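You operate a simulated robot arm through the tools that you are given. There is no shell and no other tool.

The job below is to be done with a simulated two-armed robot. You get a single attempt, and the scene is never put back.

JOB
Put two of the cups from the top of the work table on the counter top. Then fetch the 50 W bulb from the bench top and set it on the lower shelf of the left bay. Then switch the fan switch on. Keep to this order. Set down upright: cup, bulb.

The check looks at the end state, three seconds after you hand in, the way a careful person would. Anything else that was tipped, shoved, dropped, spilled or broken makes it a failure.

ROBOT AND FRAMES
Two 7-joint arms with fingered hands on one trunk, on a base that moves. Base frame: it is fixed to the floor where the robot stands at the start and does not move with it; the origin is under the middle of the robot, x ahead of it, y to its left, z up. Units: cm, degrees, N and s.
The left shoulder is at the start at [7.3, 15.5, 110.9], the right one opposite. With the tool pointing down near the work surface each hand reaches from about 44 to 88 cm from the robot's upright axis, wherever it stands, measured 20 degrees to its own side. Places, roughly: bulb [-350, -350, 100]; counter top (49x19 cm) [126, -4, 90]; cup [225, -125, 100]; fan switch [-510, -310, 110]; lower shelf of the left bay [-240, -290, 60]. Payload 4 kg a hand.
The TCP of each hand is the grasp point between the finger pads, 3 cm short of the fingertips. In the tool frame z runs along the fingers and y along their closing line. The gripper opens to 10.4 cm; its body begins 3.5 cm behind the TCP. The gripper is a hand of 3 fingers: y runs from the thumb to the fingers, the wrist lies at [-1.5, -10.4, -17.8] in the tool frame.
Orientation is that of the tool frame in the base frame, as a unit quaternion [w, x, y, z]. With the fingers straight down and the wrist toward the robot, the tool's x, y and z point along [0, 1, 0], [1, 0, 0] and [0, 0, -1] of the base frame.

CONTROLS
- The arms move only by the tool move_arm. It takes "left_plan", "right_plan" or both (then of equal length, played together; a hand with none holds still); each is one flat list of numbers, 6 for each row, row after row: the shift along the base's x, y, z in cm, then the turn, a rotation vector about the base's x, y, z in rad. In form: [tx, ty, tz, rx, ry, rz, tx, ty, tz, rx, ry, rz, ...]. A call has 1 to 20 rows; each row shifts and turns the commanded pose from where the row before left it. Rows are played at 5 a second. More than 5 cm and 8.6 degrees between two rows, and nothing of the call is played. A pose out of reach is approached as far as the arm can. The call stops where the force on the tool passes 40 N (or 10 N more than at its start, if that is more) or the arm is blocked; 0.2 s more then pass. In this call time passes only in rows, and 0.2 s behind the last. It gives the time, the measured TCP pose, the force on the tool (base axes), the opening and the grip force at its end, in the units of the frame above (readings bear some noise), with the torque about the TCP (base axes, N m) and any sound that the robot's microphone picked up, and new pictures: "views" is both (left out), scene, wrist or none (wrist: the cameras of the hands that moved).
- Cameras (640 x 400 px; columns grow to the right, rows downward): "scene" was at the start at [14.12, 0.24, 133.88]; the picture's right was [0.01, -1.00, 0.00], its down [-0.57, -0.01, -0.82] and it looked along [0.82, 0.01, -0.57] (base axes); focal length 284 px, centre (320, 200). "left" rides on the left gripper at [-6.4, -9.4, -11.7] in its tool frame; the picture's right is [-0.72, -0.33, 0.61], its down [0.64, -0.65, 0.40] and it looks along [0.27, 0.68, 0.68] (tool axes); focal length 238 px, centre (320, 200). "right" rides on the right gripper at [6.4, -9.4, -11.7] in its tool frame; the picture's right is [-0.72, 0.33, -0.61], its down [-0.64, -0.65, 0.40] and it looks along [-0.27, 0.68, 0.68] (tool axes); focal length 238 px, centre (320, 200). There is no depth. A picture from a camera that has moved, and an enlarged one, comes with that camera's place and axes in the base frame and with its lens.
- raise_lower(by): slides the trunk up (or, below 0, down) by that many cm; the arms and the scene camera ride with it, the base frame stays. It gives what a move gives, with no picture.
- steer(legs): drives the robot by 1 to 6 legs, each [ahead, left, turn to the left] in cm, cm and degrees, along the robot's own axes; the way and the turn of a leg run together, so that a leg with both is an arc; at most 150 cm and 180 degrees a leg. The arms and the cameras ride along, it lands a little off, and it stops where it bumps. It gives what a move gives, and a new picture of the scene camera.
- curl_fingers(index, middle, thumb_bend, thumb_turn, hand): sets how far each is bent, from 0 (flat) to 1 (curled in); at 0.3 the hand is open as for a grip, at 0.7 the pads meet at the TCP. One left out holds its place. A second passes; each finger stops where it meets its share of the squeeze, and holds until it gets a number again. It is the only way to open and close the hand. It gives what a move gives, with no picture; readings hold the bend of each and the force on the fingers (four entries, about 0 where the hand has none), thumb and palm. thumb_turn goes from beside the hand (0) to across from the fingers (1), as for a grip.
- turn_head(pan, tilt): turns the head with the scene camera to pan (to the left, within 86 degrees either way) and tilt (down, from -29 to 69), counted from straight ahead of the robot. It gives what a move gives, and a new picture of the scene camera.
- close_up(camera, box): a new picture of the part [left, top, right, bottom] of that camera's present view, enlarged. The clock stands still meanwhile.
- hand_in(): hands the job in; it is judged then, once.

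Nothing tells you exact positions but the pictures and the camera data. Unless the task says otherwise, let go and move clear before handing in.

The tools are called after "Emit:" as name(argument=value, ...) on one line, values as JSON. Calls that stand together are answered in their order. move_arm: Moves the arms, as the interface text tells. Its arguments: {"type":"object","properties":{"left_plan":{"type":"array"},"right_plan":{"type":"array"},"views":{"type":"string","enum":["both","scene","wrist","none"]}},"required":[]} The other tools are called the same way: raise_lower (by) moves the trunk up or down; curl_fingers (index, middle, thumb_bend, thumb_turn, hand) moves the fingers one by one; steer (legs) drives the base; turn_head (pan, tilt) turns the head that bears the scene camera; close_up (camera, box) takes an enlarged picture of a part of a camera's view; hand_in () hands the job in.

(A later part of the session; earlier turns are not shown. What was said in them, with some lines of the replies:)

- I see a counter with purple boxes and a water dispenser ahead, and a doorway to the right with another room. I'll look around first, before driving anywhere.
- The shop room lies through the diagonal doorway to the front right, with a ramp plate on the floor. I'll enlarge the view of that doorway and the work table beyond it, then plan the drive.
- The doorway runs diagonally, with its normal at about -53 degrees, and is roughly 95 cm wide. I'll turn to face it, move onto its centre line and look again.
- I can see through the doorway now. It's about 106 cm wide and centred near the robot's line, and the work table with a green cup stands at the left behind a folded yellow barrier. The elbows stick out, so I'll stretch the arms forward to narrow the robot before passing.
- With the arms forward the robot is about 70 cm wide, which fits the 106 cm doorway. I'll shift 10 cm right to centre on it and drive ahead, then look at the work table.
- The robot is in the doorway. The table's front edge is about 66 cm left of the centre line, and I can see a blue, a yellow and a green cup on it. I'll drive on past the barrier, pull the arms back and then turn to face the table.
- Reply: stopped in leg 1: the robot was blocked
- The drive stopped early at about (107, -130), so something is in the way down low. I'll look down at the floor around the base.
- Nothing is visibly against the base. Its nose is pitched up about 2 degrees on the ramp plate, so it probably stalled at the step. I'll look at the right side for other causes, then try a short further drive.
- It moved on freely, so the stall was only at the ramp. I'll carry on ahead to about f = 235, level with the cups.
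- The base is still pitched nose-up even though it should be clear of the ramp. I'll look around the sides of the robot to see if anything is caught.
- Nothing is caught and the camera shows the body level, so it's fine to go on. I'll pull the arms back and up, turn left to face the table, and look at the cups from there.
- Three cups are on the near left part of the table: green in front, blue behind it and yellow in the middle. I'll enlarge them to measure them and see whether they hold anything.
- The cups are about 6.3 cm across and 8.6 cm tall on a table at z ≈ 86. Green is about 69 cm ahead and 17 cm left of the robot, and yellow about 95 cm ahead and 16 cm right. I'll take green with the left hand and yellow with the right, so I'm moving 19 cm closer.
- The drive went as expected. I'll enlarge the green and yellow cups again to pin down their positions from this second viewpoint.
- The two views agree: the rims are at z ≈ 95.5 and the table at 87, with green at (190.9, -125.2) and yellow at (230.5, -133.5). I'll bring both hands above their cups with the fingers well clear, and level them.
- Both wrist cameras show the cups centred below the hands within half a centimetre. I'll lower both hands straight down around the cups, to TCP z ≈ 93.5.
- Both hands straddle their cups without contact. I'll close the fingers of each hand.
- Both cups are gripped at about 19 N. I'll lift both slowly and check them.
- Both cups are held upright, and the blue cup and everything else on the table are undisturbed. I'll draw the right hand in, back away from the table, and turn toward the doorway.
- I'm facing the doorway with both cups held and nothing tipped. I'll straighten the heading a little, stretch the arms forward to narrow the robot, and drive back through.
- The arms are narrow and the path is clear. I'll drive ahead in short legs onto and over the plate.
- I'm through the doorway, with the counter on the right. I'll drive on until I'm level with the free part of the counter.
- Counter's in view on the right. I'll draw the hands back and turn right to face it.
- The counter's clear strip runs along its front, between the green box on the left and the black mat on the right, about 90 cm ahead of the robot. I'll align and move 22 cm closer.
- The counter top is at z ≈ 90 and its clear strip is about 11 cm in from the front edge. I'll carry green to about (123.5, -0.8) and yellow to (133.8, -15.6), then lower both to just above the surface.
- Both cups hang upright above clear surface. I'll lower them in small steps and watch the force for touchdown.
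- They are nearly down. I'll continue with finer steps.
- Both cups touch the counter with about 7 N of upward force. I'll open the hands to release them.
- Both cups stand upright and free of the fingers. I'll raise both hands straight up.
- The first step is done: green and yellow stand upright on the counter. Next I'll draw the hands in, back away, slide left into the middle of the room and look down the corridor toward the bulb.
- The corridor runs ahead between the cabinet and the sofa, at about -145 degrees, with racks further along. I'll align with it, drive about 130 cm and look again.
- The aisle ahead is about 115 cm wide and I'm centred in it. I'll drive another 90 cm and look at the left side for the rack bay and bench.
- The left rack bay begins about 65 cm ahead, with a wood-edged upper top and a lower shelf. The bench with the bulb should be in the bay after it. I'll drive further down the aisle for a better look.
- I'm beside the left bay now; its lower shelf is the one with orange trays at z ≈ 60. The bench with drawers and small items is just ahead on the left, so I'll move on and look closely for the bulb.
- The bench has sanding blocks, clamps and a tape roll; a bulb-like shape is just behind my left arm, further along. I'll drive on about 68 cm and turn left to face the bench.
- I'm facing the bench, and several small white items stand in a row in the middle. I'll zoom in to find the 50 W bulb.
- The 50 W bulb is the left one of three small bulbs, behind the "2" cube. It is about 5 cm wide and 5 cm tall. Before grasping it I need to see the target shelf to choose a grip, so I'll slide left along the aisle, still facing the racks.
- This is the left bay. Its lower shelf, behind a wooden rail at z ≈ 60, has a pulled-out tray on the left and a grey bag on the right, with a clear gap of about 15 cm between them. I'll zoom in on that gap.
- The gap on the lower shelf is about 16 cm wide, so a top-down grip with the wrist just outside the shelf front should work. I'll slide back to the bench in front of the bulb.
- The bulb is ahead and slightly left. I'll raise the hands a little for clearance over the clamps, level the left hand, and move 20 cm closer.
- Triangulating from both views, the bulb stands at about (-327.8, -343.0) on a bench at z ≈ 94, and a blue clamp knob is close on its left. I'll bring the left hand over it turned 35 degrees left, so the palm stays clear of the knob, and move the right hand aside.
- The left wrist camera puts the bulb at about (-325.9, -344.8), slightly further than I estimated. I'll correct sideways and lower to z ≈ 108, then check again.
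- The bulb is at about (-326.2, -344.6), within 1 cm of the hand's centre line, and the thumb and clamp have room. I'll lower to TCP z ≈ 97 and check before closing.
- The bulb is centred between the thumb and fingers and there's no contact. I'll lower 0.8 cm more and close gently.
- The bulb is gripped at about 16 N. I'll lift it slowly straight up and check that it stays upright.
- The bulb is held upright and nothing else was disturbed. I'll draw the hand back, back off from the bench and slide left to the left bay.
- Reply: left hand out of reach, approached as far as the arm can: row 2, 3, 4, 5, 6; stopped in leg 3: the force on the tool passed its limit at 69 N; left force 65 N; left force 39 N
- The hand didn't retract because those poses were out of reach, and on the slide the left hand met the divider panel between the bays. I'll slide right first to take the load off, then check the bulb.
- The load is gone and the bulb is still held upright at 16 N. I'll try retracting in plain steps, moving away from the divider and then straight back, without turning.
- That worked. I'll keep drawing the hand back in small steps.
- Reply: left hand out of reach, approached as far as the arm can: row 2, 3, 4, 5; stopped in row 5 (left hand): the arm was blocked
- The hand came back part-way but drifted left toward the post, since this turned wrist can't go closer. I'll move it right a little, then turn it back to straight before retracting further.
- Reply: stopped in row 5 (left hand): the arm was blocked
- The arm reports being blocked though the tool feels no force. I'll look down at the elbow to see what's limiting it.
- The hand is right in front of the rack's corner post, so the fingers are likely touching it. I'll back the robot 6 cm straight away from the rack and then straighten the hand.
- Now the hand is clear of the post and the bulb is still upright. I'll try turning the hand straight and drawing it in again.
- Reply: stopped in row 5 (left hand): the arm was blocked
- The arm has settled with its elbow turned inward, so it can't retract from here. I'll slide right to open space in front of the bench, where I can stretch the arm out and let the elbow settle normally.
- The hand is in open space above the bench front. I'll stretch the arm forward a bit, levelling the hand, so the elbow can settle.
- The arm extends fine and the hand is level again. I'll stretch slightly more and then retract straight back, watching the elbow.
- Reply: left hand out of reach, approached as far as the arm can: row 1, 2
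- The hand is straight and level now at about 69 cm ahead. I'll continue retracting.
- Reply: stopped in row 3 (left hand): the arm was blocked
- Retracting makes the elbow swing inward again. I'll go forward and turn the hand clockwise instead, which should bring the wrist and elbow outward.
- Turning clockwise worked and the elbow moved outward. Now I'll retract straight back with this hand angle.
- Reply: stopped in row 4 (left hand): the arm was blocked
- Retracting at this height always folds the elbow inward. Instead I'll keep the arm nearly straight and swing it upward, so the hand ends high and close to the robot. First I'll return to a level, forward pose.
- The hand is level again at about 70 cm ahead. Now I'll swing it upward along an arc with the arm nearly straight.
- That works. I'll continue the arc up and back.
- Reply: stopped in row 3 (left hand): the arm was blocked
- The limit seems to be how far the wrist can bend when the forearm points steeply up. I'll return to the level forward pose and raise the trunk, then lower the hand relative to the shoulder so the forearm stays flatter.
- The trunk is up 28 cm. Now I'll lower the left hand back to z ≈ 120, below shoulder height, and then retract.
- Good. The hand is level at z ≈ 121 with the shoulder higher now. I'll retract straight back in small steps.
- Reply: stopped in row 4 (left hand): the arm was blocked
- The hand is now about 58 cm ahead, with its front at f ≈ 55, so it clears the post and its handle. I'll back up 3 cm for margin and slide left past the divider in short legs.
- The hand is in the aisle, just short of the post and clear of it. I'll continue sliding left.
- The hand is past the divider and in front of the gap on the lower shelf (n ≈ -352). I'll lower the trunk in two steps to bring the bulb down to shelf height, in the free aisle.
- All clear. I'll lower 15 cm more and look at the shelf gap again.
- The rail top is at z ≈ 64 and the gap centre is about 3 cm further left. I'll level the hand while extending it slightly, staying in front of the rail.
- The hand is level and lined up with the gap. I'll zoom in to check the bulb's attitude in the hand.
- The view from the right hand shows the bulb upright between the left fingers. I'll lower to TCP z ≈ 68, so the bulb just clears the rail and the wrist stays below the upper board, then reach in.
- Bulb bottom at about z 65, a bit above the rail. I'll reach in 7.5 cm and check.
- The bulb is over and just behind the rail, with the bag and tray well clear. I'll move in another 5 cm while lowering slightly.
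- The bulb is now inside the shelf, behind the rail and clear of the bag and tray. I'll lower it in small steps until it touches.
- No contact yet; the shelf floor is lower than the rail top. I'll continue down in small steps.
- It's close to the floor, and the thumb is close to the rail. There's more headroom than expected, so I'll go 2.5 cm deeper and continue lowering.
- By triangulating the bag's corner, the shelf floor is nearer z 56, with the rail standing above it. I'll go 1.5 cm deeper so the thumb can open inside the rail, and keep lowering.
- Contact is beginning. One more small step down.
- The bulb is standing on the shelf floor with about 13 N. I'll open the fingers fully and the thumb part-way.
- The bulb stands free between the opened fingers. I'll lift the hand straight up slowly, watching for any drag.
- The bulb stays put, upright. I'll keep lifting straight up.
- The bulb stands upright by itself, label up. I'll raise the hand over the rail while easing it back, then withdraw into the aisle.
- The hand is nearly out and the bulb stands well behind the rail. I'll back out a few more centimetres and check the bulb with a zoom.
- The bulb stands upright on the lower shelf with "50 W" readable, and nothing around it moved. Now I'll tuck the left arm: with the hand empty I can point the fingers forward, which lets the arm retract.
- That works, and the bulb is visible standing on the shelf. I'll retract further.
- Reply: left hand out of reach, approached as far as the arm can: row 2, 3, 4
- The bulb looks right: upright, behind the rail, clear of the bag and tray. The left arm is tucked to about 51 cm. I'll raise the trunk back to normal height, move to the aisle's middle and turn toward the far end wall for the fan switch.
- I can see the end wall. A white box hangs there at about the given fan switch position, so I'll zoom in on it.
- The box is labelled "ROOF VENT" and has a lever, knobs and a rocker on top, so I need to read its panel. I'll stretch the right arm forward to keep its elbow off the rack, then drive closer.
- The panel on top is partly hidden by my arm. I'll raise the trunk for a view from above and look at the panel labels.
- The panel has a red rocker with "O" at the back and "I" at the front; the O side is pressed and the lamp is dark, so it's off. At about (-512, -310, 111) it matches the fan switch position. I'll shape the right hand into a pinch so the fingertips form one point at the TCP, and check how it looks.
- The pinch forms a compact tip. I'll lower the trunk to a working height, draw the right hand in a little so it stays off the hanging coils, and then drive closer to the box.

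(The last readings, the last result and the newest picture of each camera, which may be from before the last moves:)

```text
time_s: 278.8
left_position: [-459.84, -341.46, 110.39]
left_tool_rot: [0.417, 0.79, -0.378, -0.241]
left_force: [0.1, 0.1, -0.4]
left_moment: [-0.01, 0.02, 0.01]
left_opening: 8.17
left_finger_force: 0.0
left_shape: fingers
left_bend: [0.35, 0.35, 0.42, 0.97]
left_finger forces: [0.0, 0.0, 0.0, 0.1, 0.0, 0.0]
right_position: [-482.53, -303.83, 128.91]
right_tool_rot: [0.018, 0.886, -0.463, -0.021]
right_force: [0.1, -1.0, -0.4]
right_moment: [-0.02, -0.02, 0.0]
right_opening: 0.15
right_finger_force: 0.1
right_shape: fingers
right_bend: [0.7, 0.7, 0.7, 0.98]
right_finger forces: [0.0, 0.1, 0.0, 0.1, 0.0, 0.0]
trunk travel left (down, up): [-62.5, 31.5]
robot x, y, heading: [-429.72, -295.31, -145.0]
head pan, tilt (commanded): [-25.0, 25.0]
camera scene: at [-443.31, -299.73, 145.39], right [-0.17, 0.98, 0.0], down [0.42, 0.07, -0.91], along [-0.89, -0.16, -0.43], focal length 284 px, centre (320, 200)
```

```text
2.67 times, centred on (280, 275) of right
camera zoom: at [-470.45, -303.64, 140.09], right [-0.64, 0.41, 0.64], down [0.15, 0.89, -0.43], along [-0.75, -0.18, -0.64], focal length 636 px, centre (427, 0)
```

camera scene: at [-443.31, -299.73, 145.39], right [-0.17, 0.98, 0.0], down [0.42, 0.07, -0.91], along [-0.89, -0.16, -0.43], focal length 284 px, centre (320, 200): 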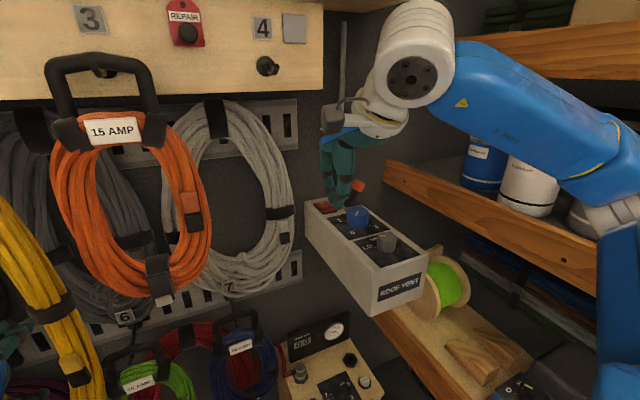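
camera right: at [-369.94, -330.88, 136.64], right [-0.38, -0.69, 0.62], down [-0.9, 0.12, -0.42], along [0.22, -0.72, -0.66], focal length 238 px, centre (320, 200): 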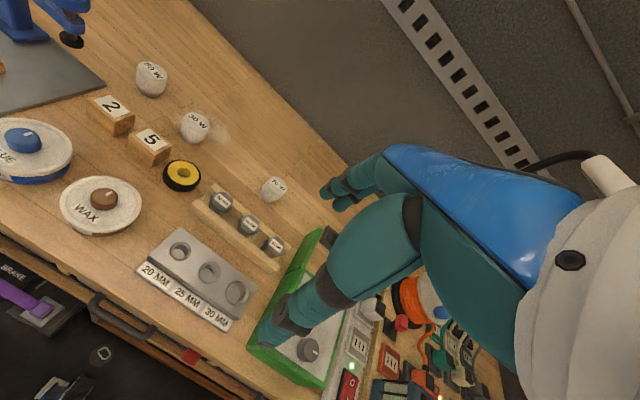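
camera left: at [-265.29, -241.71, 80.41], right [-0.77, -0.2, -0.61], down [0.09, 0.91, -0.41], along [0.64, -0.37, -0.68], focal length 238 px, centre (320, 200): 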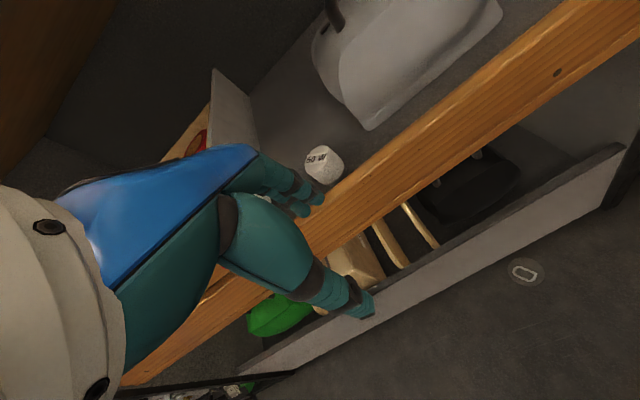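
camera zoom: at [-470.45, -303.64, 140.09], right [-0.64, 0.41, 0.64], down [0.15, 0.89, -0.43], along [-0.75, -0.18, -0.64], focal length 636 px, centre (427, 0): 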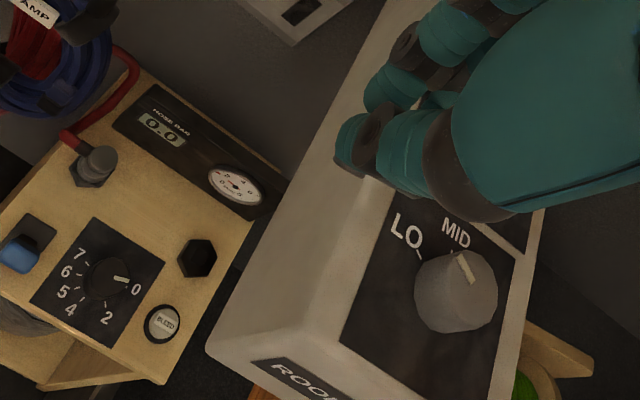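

The lever is labelled "…LOCK", so the red rocker is the fan's on/off switch. I'll bring the right hand above the rocker's front half, tilting the fingers forward about 35 degrees to keep the knuckles off the wall.

Emit:
move_arm(right_plan=[-3.97, -0.71, -1.2, -0.0534, 0.0765, 0, -3.97, -0.71, -1.2, -0.0534, 0.0765, 0, -3.97, -0.71, -1.2, -0.0534, 0.0765, 0, -3.97, -0.71, -1.2, -0.0534, 0.0765, 0, -3.97, -0.71, -1.2, -0.0534, 0.0765, 0, -3.97, -0.71, -1.2, -0.0534, 0.0765, 0])

Emit:
close_up(camera="scene", box=[270, 140, 430, 240])

Emit:
close_up(camera="right", box=[160, 150, 480, 350])

```text
time_s: 280.2
left_position: [-459.96, -341.27, 110.35]
left_tool_rot: [0.417, 0.79, -0.379, -0.24]
left_force: [-0.2, 0.2, 0.4]
left_moment: [0.0, 0.0, -0.02]
left_opening: 8.18
left_finger_force: 0.0
left_shape: fingers
left_bend: [0.35, 0.35, 0.42, 0.97]
left_finger forces: [0.1, 0.0, 0.0, 0.1, 0.0, 0.1]
right_position: [-506.77, -307.83, 121.66]
right_tool_rot: [0.264, 0.844, -0.443, -0.147]
right_force: [-0.3, 0.0, -0.3]
right_moment: [-0.04, 0.0, -0.02]
right_opening: 0.13
right_finger_force: 0.1
right_shape: fingers
right_bend: [0.7, 0.7, 0.7, 0.98]
right_finger forces: [0.0, 0.0, 0.1, 0.1, 0.1, 0.0]
trunk travel left (down, up): [-62.5, 31.5]
robot x, y, heading: [-429.56, -295.32, -145.0]
head pan, tilt (commanded): [-25.0, 25.0]
camera scene: at [-443.55, -299.66, 145.38], right [-0.17, 0.98, 0.0], down [0.42, 0.07, -0.9], along [-0.89, -0.16, -0.43], focal length 284 px, centre (320, 200)
camera right: at [-491.01, -305.08, 125.82], right [-0.33, 0.64, 0.7], down [-0.12, 0.71, -0.7], along [-0.94, -0.31, -0.16], focal length 238 px, centre (320, 200)
```

scene: 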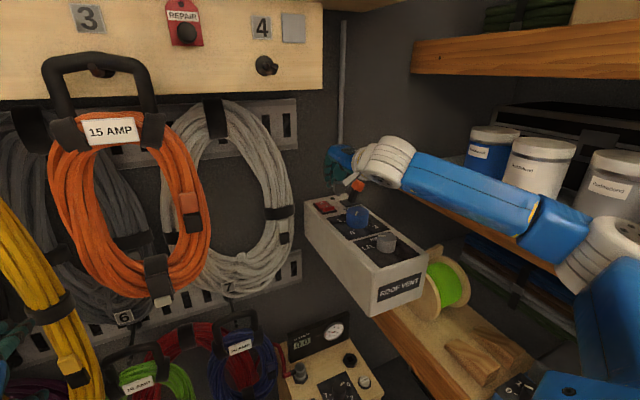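
right: 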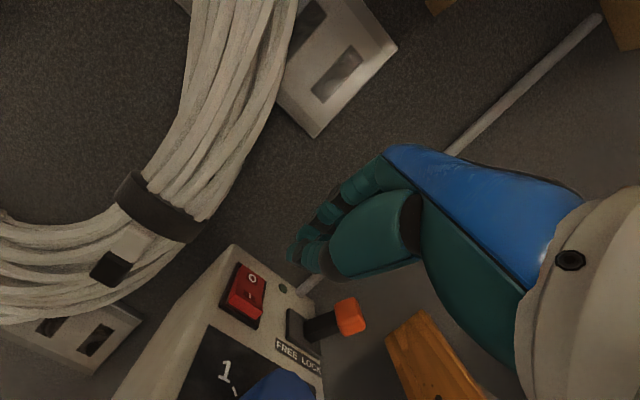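

```text
4.00 times, centred on (350, 190) of scene
camera zoom: at [-443.55, -299.66, 145.38], right [-0.17, 0.98, 0.0], down [0.42, 0.07, -0.9], along [-0.89, -0.16, -0.43], focal length 1136 px, centre (200, 240)
```

zoom: 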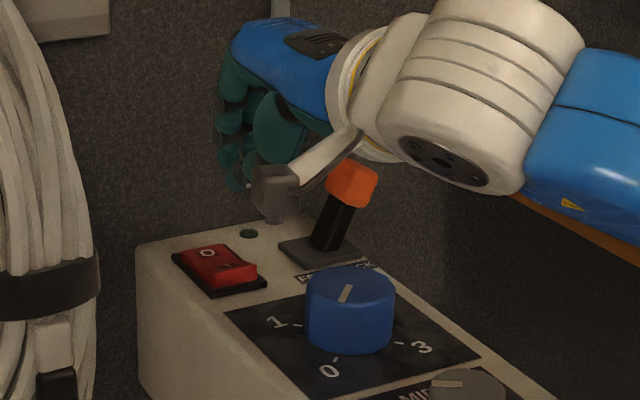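

```text
2.00 times, centred on (320, 250) of right
camera zoom: at [-491.01, -305.08, 125.82], right [-0.33, 0.64, 0.7], down [-0.12, 0.71, -0.7], along [-0.94, -0.31, -0.16], focal length 477 px, centre (320, 100)
```

zoom: 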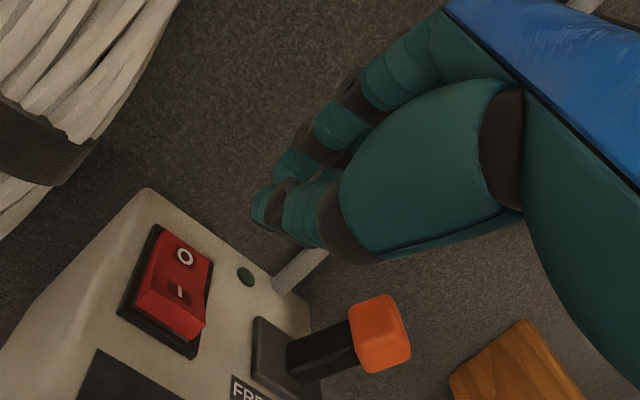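

The right camera shows the panel well ("FREE / LOCK" on the lever) and puts the "I" mark at about (-511.0, -309.8, 111.3). I'll move the fingertip over it, still a few centimetres above, and check.

Emit:
move_arm(right_plan=[-1.25, -0.45, -1.0, 0, 0, 0, -1.25, -0.45, -1.2, 0, 0, 0, 0, 0, -0.8, 0, 0, 0], views="none")

Emit:
close_up(camera="right", box=[160, 150, 480, 350])

Emit:
close_up(camera="scene", box=[290, 150, 410, 225])

```text
time_s: 281.0
left_position: [-459.69, -341.24, 110.49]
left_tool_rot: [0.419, 0.79, -0.378, -0.24]
left_force: [0.3, -0.5, -0.1]
left_moment: [0.03, 0.01, -0.01]
left_opening: 8.17
left_finger_force: 0.0
left_shape: fingers
left_bend: [0.35, 0.35, 0.42, 0.97]
left_finger forces: [0.0, 0.1, 0.1, 0.1, 0.0, 0.1]
right_position: [-508.72, -308.72, 118.75]
right_tool_rot: [0.263, 0.844, -0.445, -0.147]
right_force: [-0.2, -0.3, -1.2]
right_moment: [0.01, -0.02, -0.01]
right_opening: 0.14
right_finger_force: 0.0
right_shape: fingers
right_bend: [0.7, 0.7, 0.7, 0.98]
right_finger forces: [0.0, 0.0, 0.0, 0.1, 0.1, 0.0]
trunk travel left (down, up): [-62.5, 31.5]
robot x, y, heading: [-429.82, -295.5, -145.0]
head pan, tilt (commanded): [-25.0, 25.0]
```

```text
2.00 times, centred on (320, 250) of right
camera zoom: at [-493.07, -306.04, 122.85], right [-0.33, 0.64, 0.7], down [-0.12, 0.71, -0.7], along [-0.94, -0.31, -0.16], focal length 477 px, centre (320, 100)
```

zoom: 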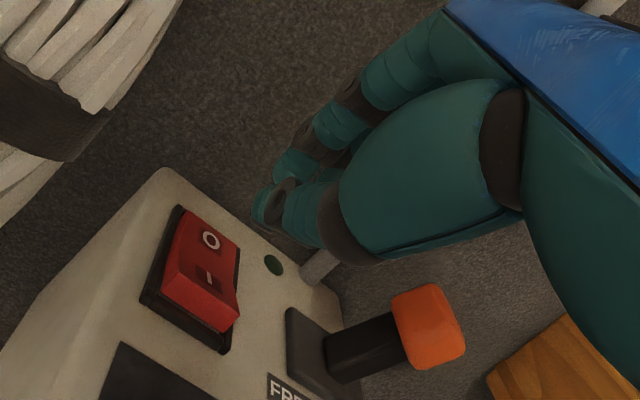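

```text
5.33 times, centred on (350, 188) of scene
camera zoom: at [-443.34, -299.6, 145.4], right [-0.17, 0.98, 0.0], down [0.42, 0.07, -0.91], along [-0.89, -0.16, -0.42], focal length 1514 px, centre (160, 267)
```

zoom: 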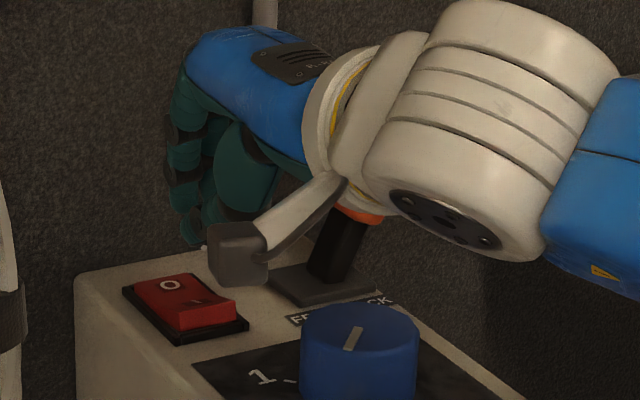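

The fingertip is above the rocker's front half and the lever is about 2 cm to the side. I'll lower 2.5 cm with a slight forward shift and check again.

Emit:
move_arm(right_plan=[-0.2, -0.12, -0.9, 0, 0, 0, -0.15, -0.1, -0.8, 0, 0, 0, 0, 0, -0.8, 0, 0, 0], views="none")

Emit:
close_up(camera="right", box=[160, 150, 480, 350])

Emit:
close_up(camera="scene", box=[290, 150, 410, 225])

```text
time_s: 281.8
left_position: [-459.66, -341.32, 110.36]
left_tool_rot: [0.417, 0.791, -0.379, -0.24]
left_force: [-0.5, 0.2, -1.3]
left_moment: [0.0, 0.03, 0.01]
left_opening: 8.15
left_finger_force: 0.0
left_shape: fingers
left_bend: [0.35, 0.35, 0.42, 0.97]
left_finger forces: [0.0, 0.0, 0.1, 0.0, 0.1, 0.1]
right_position: [-509.19, -309.29, 116.13]
right_tool_rot: [0.263, 0.843, -0.444, -0.148]
right_force: [-0.7, 0.1, -0.2]
right_moment: [-0.02, -0.01, 0.0]
right_opening: 0.12
right_finger_force: 0.1
right_shape: fingers
right_bend: [0.7, 0.7, 0.7, 0.98]
right_finger forces: [0.0, 0.0, 0.0, 0.1, 0.0, 0.0]
trunk travel left (down, up): [-62.5, 31.5]
robot x, y, heading: [-430.04, -295.5, -145.0]
head pan, tilt (commanded): [-25.0, 25.0]
```

```text
2.00 times, centred on (320, 250) of right
camera zoom: at [-493.56, -306.44, 120.32], right [-0.33, 0.64, 0.7], down [-0.12, 0.71, -0.7], along [-0.94, -0.31, -0.16], focal length 477 px, centre (320, 100)
```

zoom: 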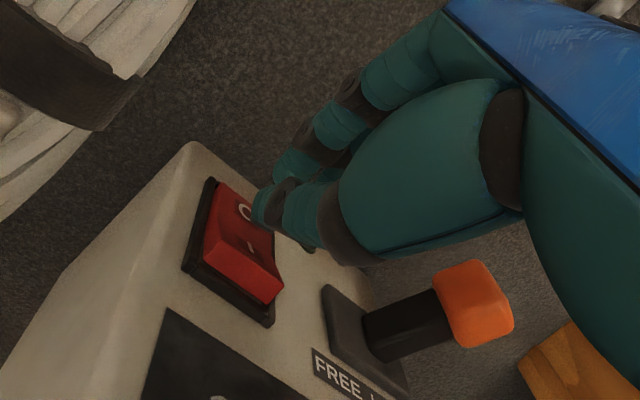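

```text
5.33 times, centred on (350, 188) of scene
camera zoom: at [-443.36, -299.67, 145.4], right [-0.17, 0.98, 0.0], down [0.42, 0.07, -0.91], along [-0.89, -0.16, -0.42], focal length 1514 px, centre (160, 267)
```

zoom: 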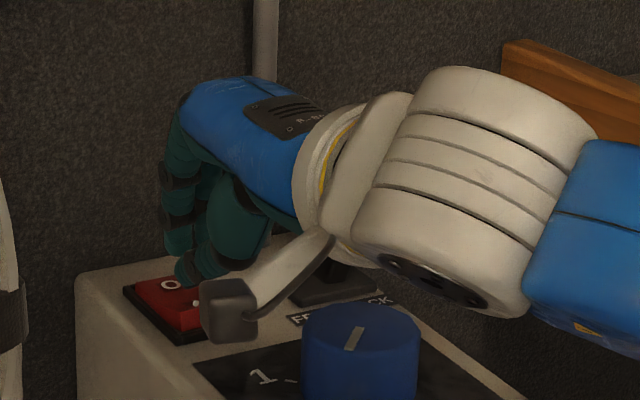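

The fingertip seems to be the lowest point and sits slightly behind the "I" mark. I'll shift 1.2 cm toward me so it presses the front end, then check.

Emit:
move_arm(right_plan=[0.5, 0.35, 0.2, 0, 0, 0, 0.5, 0.35, 0, 0, 0, 0, 0, 0, -0.6, 0, 0, 0], views="none")

Emit:
close_up(camera="right", box=[200, 180, 360, 280])

Emit:
close_up(camera="scene", box=[300, 175, 372, 220])

```text
time_s: 282.6
left_position: [-459.79, -341.39, 110.39]
left_tool_rot: [0.417, 0.79, -0.379, -0.24]
left_force: [-0.4, -1.2, 0.5]
left_moment: [0.01, 0.01, 0.0]
left_opening: 8.15
left_finger_force: 0.1
left_shape: fingers
left_bend: [0.35, 0.35, 0.42, 0.97]
left_finger forces: [0.0, 0.0, 0.1, 0.1, 0.1, 0.0]
right_position: [-508.11, -308.62, 115.87]
right_tool_rot: [0.263, 0.844, -0.444, -0.146]
right_force: [-0.3, 0.5, -0.6]
right_moment: [0.0, -0.02, 0.01]
right_opening: 0.13
right_finger_force: 0.3
right_shape: fingers
right_bend: [0.7, 0.7, 0.7, 0.98]
right_finger forces: [0.0, 0.0, 0.0, 0.0, 0.1, 0.0]
trunk travel left (down, up): [-62.5, 31.5]
robot x, y, heading: [-430.0, -295.03, -145.3]
head pan, tilt (commanded): [-25.0, 25.0]
```

```text
4.00 times, centred on (280, 230) of right
camera zoom: at [-492.49, -305.84, 120.01], right [-0.33, 0.64, 0.7], down [-0.12, 0.71, -0.7], along [-0.94, -0.31, -0.16], focal length 953 px, centre (480, 80)
```

zoom: 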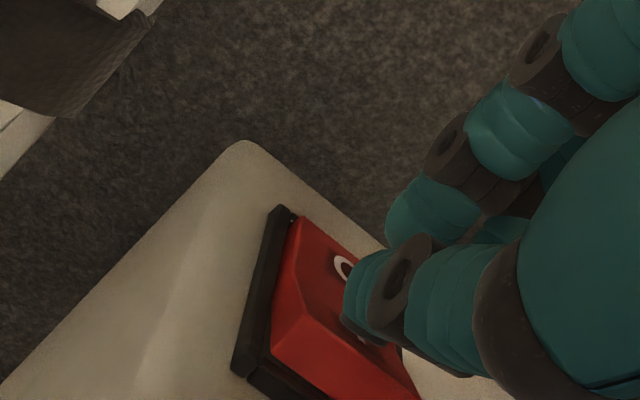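

```text
8.89 times, centred on (336, 198) of scene
camera zoom: at [-443.4, -299.69, 145.39], right [-0.17, 0.98, 0.0], down [0.42, 0.07, -0.91], along [-0.89, -0.16, -0.43], focal length 2523 px, centre (178, 222)
```

zoom: 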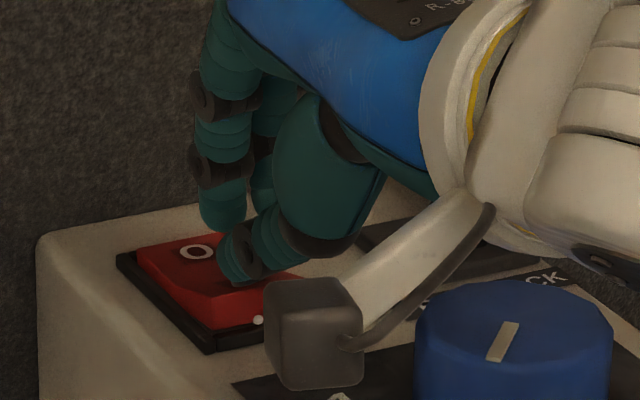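

Now I can see the thumb tip is lowest, just above the rocker near the "I" end. I'll make a small centring shift and press down in small steps.

Emit:
move_arm(right_plan=[-0.7, 0.1, 0, 0, 0, 0, 0, 0, -0.4, 0, 0, 0, 0, 0, -0.3, 0, 0, 0], views="none")

Emit:
close_up(camera="scene", box=[300, 175, 372, 220])

```text
time_s: 283.4
left_position: [-459.77, -341.3, 110.35]
left_tool_rot: [0.418, 0.791, -0.378, -0.24]
left_force: [0.1, 0.1, -0.1]
left_moment: [-0.01, -0.02, 0.0]
left_opening: 8.18
left_finger_force: 0.0
left_shape: fingers
left_bend: [0.35, 0.35, 0.42, 0.97]
left_finger forces: [0.0, 0.1, 0.0, 0.0, 0.0, 0.1]
right_position: [-508.81, -308.37, 115.25]
right_tool_rot: [0.263, 0.844, -0.444, -0.147]
right_force: [-0.1, 1.1, -0.7]
right_moment: [0.03, 0.0, 0.0]
right_opening: 0.15
right_finger_force: 0.0
right_shape: fingers
right_bend: [0.7, 0.7, 0.7, 0.98]
right_finger forces: [0.1, 0.1, 0.0, 0.0, 0.0, 0.0]
trunk travel left (down, up): [-62.5, 31.5]
robot x, y, heading: [-429.77, -295.59, -144.9]
head pan, tilt (commanded): [-25.0, 25.0]
```

```text
8.89 times, centred on (336, 198) of scene
camera zoom: at [-443.35, -299.67, 145.4], right [-0.17, 0.98, 0.0], down [0.42, 0.07, -0.91], along [-0.89, -0.16, -0.42], focal length 2523 px, centre (178, 222)
```

zoom: 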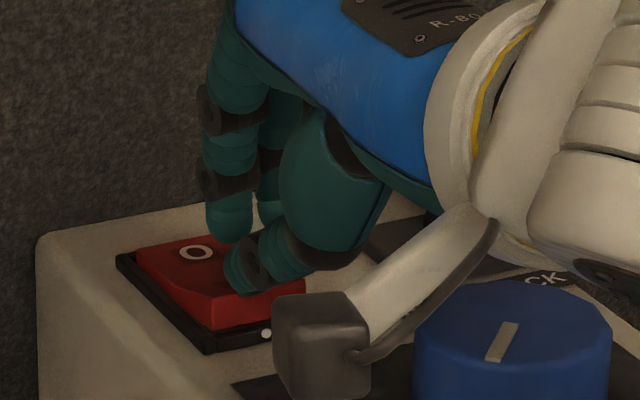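

Emit:
move_arm(right_plan=[0, 0, -0.3, 0, 0, 0, 0, 0, -0.3, 0, 0, 0], views="none")

Emit:
close_up(camera="scene", box=[300, 175, 372, 220])

```text
time_s: 284.0
left_position: [-459.77, -341.33, 110.5]
left_tool_rot: [0.417, 0.791, -0.378, -0.24]
left_force: [-0.4, 1.0, -1.7]
left_moment: [0.0, -0.01, 0.0]
left_opening: 8.17
left_finger_force: 0.0
left_shape: fingers
left_bend: [0.35, 0.35, 0.42, 0.97]
left_finger forces: [0.1, 0.1, 0.0, 0.0, 0.1, 0.1]
right_position: [-508.94, -308.43, 114.6]
right_tool_rot: [0.264, 0.843, -0.444, -0.148]
right_force: [-0.1, -0.1, 0.2]
right_moment: [0.0, 0.02, -0.01]
right_opening: 0.13
right_finger_force: 0.1
right_shape: fingers
right_bend: [0.7, 0.7, 0.7, 0.98]
right_finger forces: [0.1, 0.1, 0.0, 0.0, 0.1, 0.0]
trunk travel left (down, up): [-62.5, 31.5]
robot x, y, heading: [-429.69, -295.4, -145.3]
head pan, tilt (commanded): [-25.0, 25.0]
```

```text
8.89 times, centred on (336, 198) of scene
camera zoom: at [-443.36, -299.67, 145.39], right [-0.17, 0.98, 0.0], down [0.42, 0.07, -0.91], along [-0.89, -0.16, -0.42], focal length 2523 px, centre (178, 222)
```

zoom: 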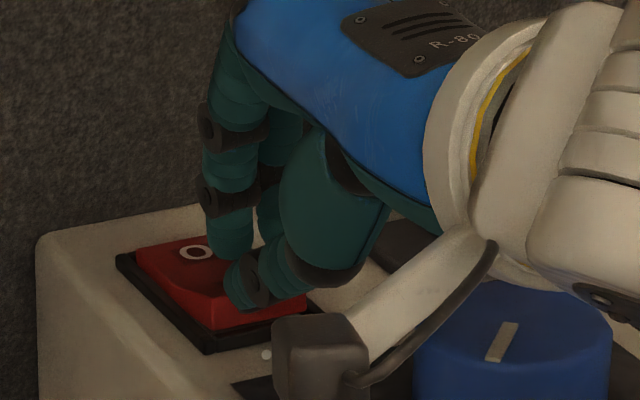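

The tip is drifting toward the rocker's front edge, so I'll raise slightly, shift 1 cm toward the wall, and press there.

Emit:
move_arm(right_plan=[0, 0, 0.5, 0, 0, 0, -0.82, -0.57, 0, 0, 0, 0, 0, 0, -0.4, 0, 0, 0], views="none")

Emit:
close_up(camera="scene", box=[300, 175, 372, 220])

Emit:
close_up(camera="right", box=[200, 180, 360, 280])

```text
time_s: 284.8
left_position: [-459.76, -341.27, 110.36]
left_tool_rot: [0.418, 0.791, -0.378, -0.24]
left_force: [0.1, -0.6, -0.7]
left_moment: [-0.01, 0.04, 0.03]
left_opening: 8.16
left_finger_force: 0.0
left_shape: fingers
left_bend: [0.35, 0.35, 0.42, 0.97]
left_finger forces: [0.0, 0.0, 0.1, 0.0, 0.0, 0.1]
right_position: [-509.56, -309.0, 114.55]
right_tool_rot: [0.263, 0.843, -0.445, -0.148]
right_force: [-0.2, 0.6, 0.3]
right_moment: [0.0, 0.0, 0.01]
right_opening: 0.03
right_finger_force: 0.0
right_shape: fingers
right_bend: [0.7, 0.7, 0.7, 0.98]
right_finger forces: [0.1, 0.0, 0.1, 0.0, 0.6, 0.1]
trunk travel left (down, up): [-62.5, 31.5]
robot x, y, heading: [-429.6, -295.01, -144.9]
head pan, tilt (commanded): [-25.0, 25.0]
```

```text
8.89 times, centred on (336, 198) of scene
camera zoom: at [-443.33, -299.66, 145.4], right [-0.17, 0.98, 0.0], down [0.42, 0.07, -0.91], along [-0.89, -0.16, -0.42], focal length 2523 px, centre (178, 222)
```

zoom: 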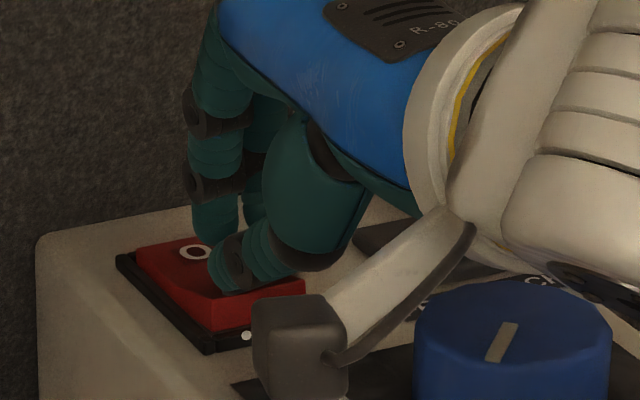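

```text
4.00 times, centred on (280, 230) of right
camera zoom: at [-493.98, -306.29, 118.83], right [-0.33, 0.64, 0.7], down [-0.12, 0.71, -0.7], along [-0.94, -0.31, -0.16], focal length 953 px, centre (480, 80)
```

zoom: 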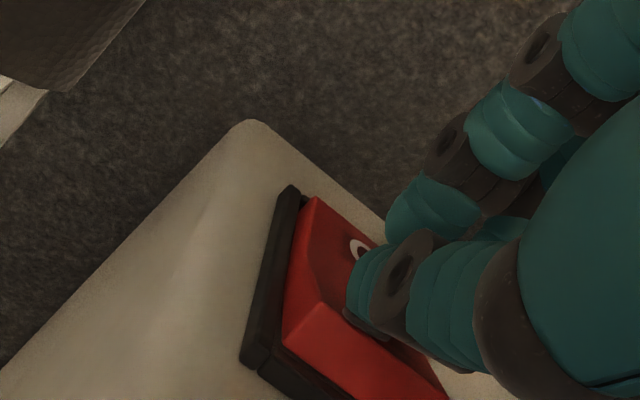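

The thumb lightly touches the rocker at the "I" mark. I'll press down now.

Emit:
move_arm(right_plan=[0, 0, -0.3, 0, 0, 0, 0, 0, -0.3, 0, 0, 0], views="none")

Emit:
close_up(camera="scene", box=[300, 175, 372, 220])

```text
time_s: 285.4
left_position: [-459.79, -341.29, 110.28]
left_tool_rot: [0.417, 0.791, -0.378, -0.24]
left_force: [-0.1, 0.6, -0.2]
left_moment: [0.0, 0.04, 0.03]
left_opening: 8.19
left_finger_force: 0.0
left_shape: fingers
left_bend: [0.35, 0.35, 0.42, 0.97]
left_finger forces: [0.1, 0.0, 0.0, 0.0, 0.1, 0.0]
right_position: [-509.63, -309.04, 114.12]
right_tool_rot: [0.263, 0.844, -0.444, -0.147]
right_force: [-0.1, -0.6, 0.4]
right_moment: [-0.01, 0.04, 0.0]
right_opening: 0.01
right_finger_force: 0.3
right_shape: fingers
right_bend: [0.7, 0.7, 0.7, 0.98]
right_finger forces: [0.0, 0.0, 0.0, 0.0, 0.6, 0.0]
trunk travel left (down, up): [-62.5, 31.5]
robot x, y, heading: [-429.82, -295.7, -144.9]
head pan, tilt (commanded): [-25.0, 25.0]
```

```text
8.89 times, centred on (336, 198) of scene
camera zoom: at [-443.32, -299.66, 145.4], right [-0.17, 0.98, 0.0], down [0.42, 0.07, -0.91], along [-0.89, -0.16, -0.42], focal length 2523 px, centre (178, 222)
```

zoom: 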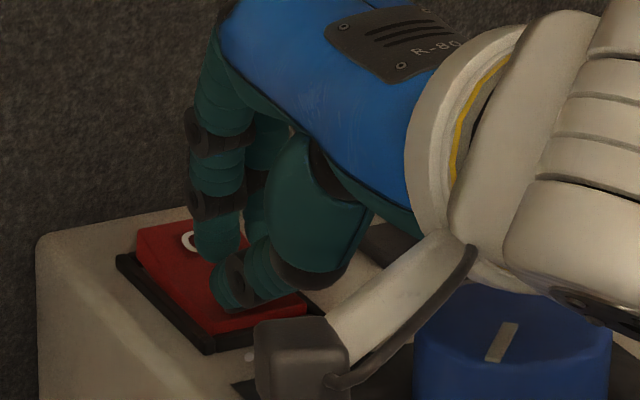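

The rocker is tipping, with the O end rising. I'll press a bit further.

Emit:
move_arm(right_plan=[0, 0, -0.3, 0, 0, 0, 0, 0, -0.3, 0, 0, 0], views="none")

Emit:
close_up(camera="scene", box=[300, 175, 372, 220])

```text
time_s: 286.0
left_position: [-459.49, -341.22, 110.45]
left_tool_rot: [0.417, 0.79, -0.379, -0.242]
left_force: [-0.5, -0.4, 0.5]
left_moment: [0.02, 0.0, 0.01]
left_opening: 8.14
left_finger_force: 0.1
left_shape: fingers
left_bend: [0.35, 0.35, 0.42, 0.97]
left_finger forces: [0.0, 0.0, 0.0, 0.1, 0.1, 0.1]
right_position: [-509.37, -308.8, 113.76]
right_tool_rot: [0.266, 0.843, -0.444, -0.148]
right_force: [1.8, 2.8, 8.6]
right_moment: [-0.03, -0.06, 0.02]
right_opening: 0.0
right_finger_force: 4.9
right_shape: fingers
right_bend: [0.69, 0.7, 0.72, 0.98]
right_finger forces: [0.0, 0.0, 0.0, 0.0, 10.2, 0.0]
trunk travel left (down, up): [-62.5, 31.5]
robot x, y, heading: [-429.84, -295.31, -145.2]
head pan, tilt (commanded): [-25.0, 25.0]
```

```text
8.89 times, centred on (336, 198) of scene
camera zoom: at [-442.99, -299.54, 145.45], right [-0.17, 0.98, 0.0], down [0.42, 0.07, -0.91], along [-0.89, -0.16, -0.42], focal length 2523 px, centre (178, 222)
```

zoom: 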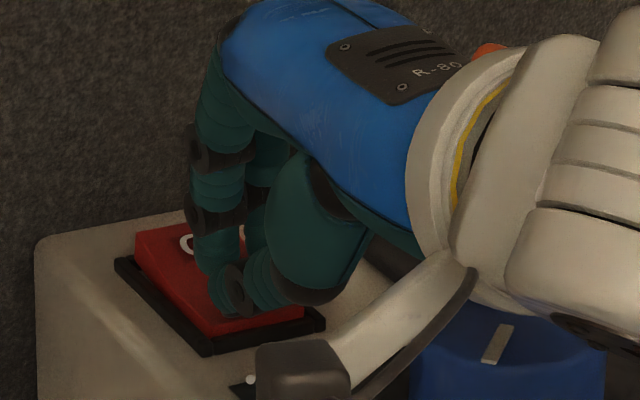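

The front end is now down flush with about 9 N of force and the O end is up. One slight extra press to make sure, then I'll lift off and check.

Emit:
move_arm(right_plan=[0, 0, -0.2, 0, 0, 0, 0, 0, 0.6, 0, 0, 0, 0, 0, 1.0, 0, 0, 0, 0.4, 0.3, 1.5, 0, 0, 0, 0.8, 0.6, 2.0, 0, 0, 0, 1.6, 1.1, 2.0, 0, 0, 0, 2.4, 1.6, 2.0, 0, 0, 0, 2.4, 1.6, 1.0, 0, 0, 0], views="scene")

Emit:
close_up(camera="scene", box=[290, 175, 370, 225])

Emit:
close_up(camera="right", box=[160, 200, 400, 350])

```text
time_s: 287.8
left_position: [-459.6, -341.26, 110.46]
left_tool_rot: [0.418, 0.79, -0.378, -0.241]
left_force: [0.6, 0.6, 0.1]
left_moment: [-0.01, -0.01, -0.01]
left_opening: 8.15
left_finger_force: 0.1
left_shape: fingers
left_bend: [0.35, 0.35, 0.42, 0.97]
left_finger forces: [0.0, 0.0, 0.0, 0.0, 0.0, 0.0]
right_position: [-501.91, -303.83, 123.51]
right_tool_rot: [0.264, 0.843, -0.444, -0.147]
right_force: [-0.7, 0.0, 0.3]
right_moment: [0.01, 0.0, -0.04]
right_opening: 0.07
right_finger_force: 0.0
right_shape: fingers
right_bend: [0.7, 0.7, 0.7, 0.97]
right_finger forces: [0.0, 0.1, 0.0, 0.1, 0.0, 0.0]
trunk travel left (down, up): [-62.5, 31.5]
robot x, y, heading: [-430.01, -295.44, -144.8]
head pan, tilt (commanded): [-25.0, 25.0]
camera scene: at [-443.15, -299.52, 145.42], right [-0.17, 0.98, 0.0], down [0.42, 0.07, -0.91], along [-0.89, -0.16, -0.42], focal length 284 px, centre (320, 200)
```

scene: 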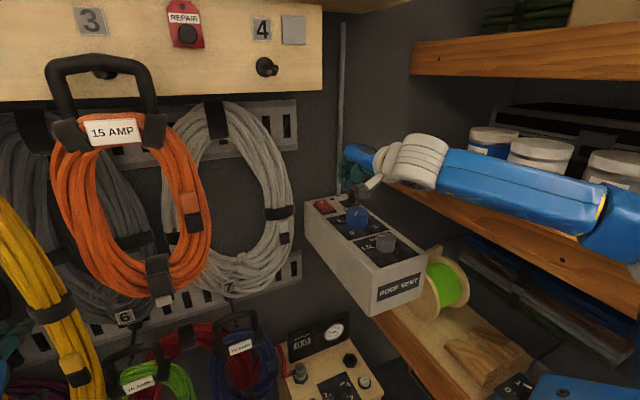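

```text
8.00 times, centred on (330, 200) of scene
camera zoom: at [-443.15, -299.52, 145.42], right [-0.17, 0.98, 0.0], down [0.42, 0.07, -0.91], along [-0.89, -0.16, -0.42], focal length 2271 px, centre (240, 200)
```

zoom: 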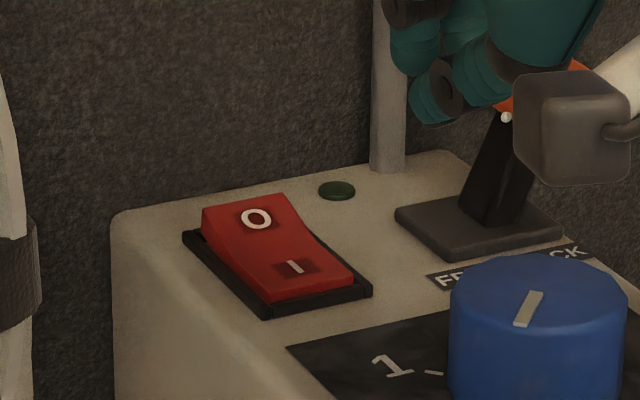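

```text
2.67 times, centred on (280, 275) of right
camera zoom: at [-486.15, -300.94, 127.55], right [-0.33, 0.64, 0.7], down [-0.12, 0.71, -0.7], along [-0.94, -0.31, -0.16], focal length 636 px, centre (427, 0)
```

zoom: 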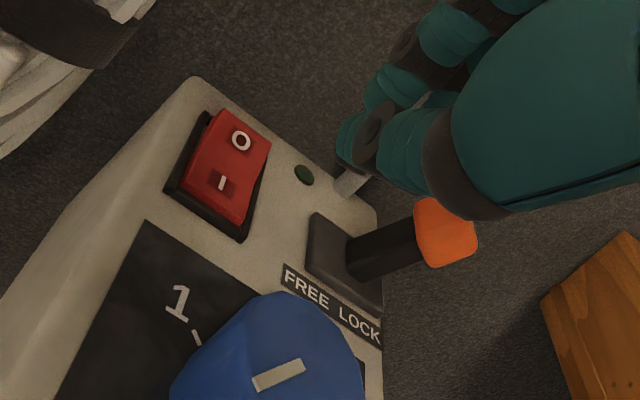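

The rocker now sits with "I" down and "O" up, and the lever and knobs are unchanged. I'll draw the right hand back clear and take a final look at the panel.

Emit:
move_arm(right_plan=[3.3, 2.3, 0.8, 0, 0, 0, 3.3, 2.3, 0.8, 0, 0, 0, 3.3, 2.0, 0.5, 0.05, -0.07, 0, 3.3, 2.0, 0.5, 0.05, -0.07, 0], views="scene")

Emit:
close_up(camera="scene", box=[280, 160, 440, 260])

```text
time_s: 288.8
left_position: [-459.34, -341.43, 110.54]
left_tool_rot: [0.417, 0.791, -0.377, -0.241]
left_force: [0.2, -0.4, -1.0]
left_moment: [0.01, 0.01, -0.01]
left_opening: 8.15
left_finger_force: 0.1
left_shape: fingers
left_bend: [0.35, 0.35, 0.42, 0.97]
left_finger forces: [0.0, 0.1, 0.0, 0.0, 0.0, 0.0]
right_position: [-488.68, -295.39, 126.15]
right_tool_rot: [0.19, 0.864, -0.453, -0.11]
right_force: [-0.1, -0.5, 0.1]
right_moment: [0.01, 0.01, 0.0]
right_opening: 0.06
right_finger_force: 0.0
right_shape: fingers
right_bend: [0.7, 0.7, 0.7, 0.97]
right_finger forces: [0.0, 0.0, 0.0, 0.0, 0.0, 0.0]
trunk travel left (down, up): [-62.5, 31.5]
robot x, y, heading: [-429.73, -295.26, -145.1]
head pan, tilt (commanded): [-25.0, 25.0]
camera scene: at [-442.82, -299.76, 145.44], right [-0.17, 0.98, 0.0], down [0.41, 0.07, -0.91], along [-0.89, -0.16, -0.42], focal length 284 px, centre (320, 200)
```

scene: 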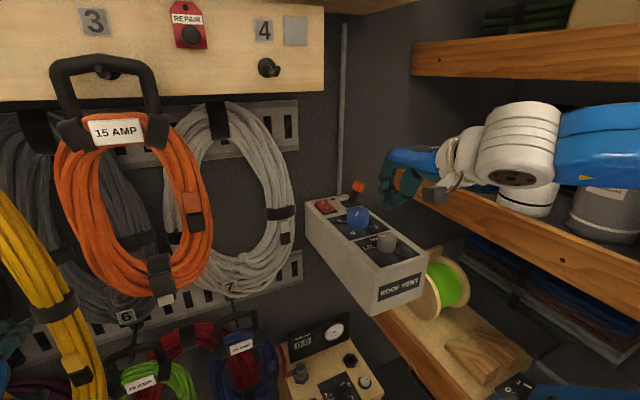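

```text
4.00 times, centred on (360, 210) of scene
camera zoom: at [-442.82, -299.76, 145.44], right [-0.17, 0.98, 0.0], down [0.41, 0.07, -0.91], along [-0.89, -0.16, -0.42], focal length 1136 px, centre (160, 160)
```

zoom: 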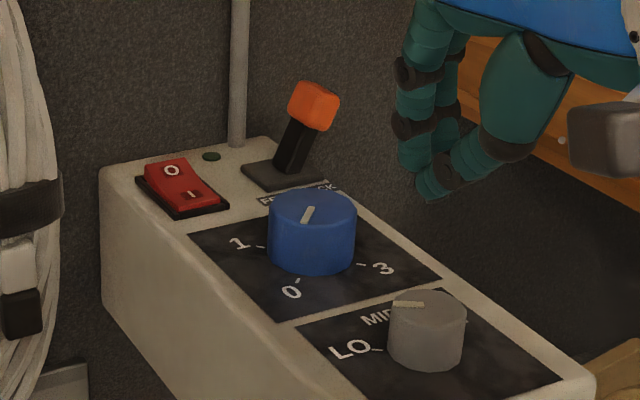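

All three steps are done: green and yellow cups stand upright on the counter, the 50 W bulb stands upright on the left bay's lower shelf, and the roof-vent fan rocker is pressed to "I". Both hands are empty and clear, so I'm handing in.

Emit:
hand_in()

```text
The job is handed in.
```

I finished all three steps in the order you asked and handed the job in. I haven't been told how it was judged.

- **Cups:** the green and yellow cups from the work table stand upright on the front part of the counter top.
- **Bulb:** the 50 W bulb stands upright on the lower shelf of the left bay, between the pulled-out tray and the grey bag.
- **Fan switch:** I pressed the red rocker on the "ROOF VENT" box from "O" to "I", and it stayed there. I took this rocker to be the fan switch because it was at the given position. The small lamp beside it looked dark both before and after.

**Bumps along the way:**
- The base was blocked briefly at the doorway ramp, then drove on freely.
- On the way to the shelf with the bulb, the left hand pressed against the divider between the bays at about 69 N. It probably also touched the wooden post beside it.
- The bulb stayed in the grip, and the pictures showed nothing tipped or moved. I didn't go back for a last look at the cups or the bulb before handing in.
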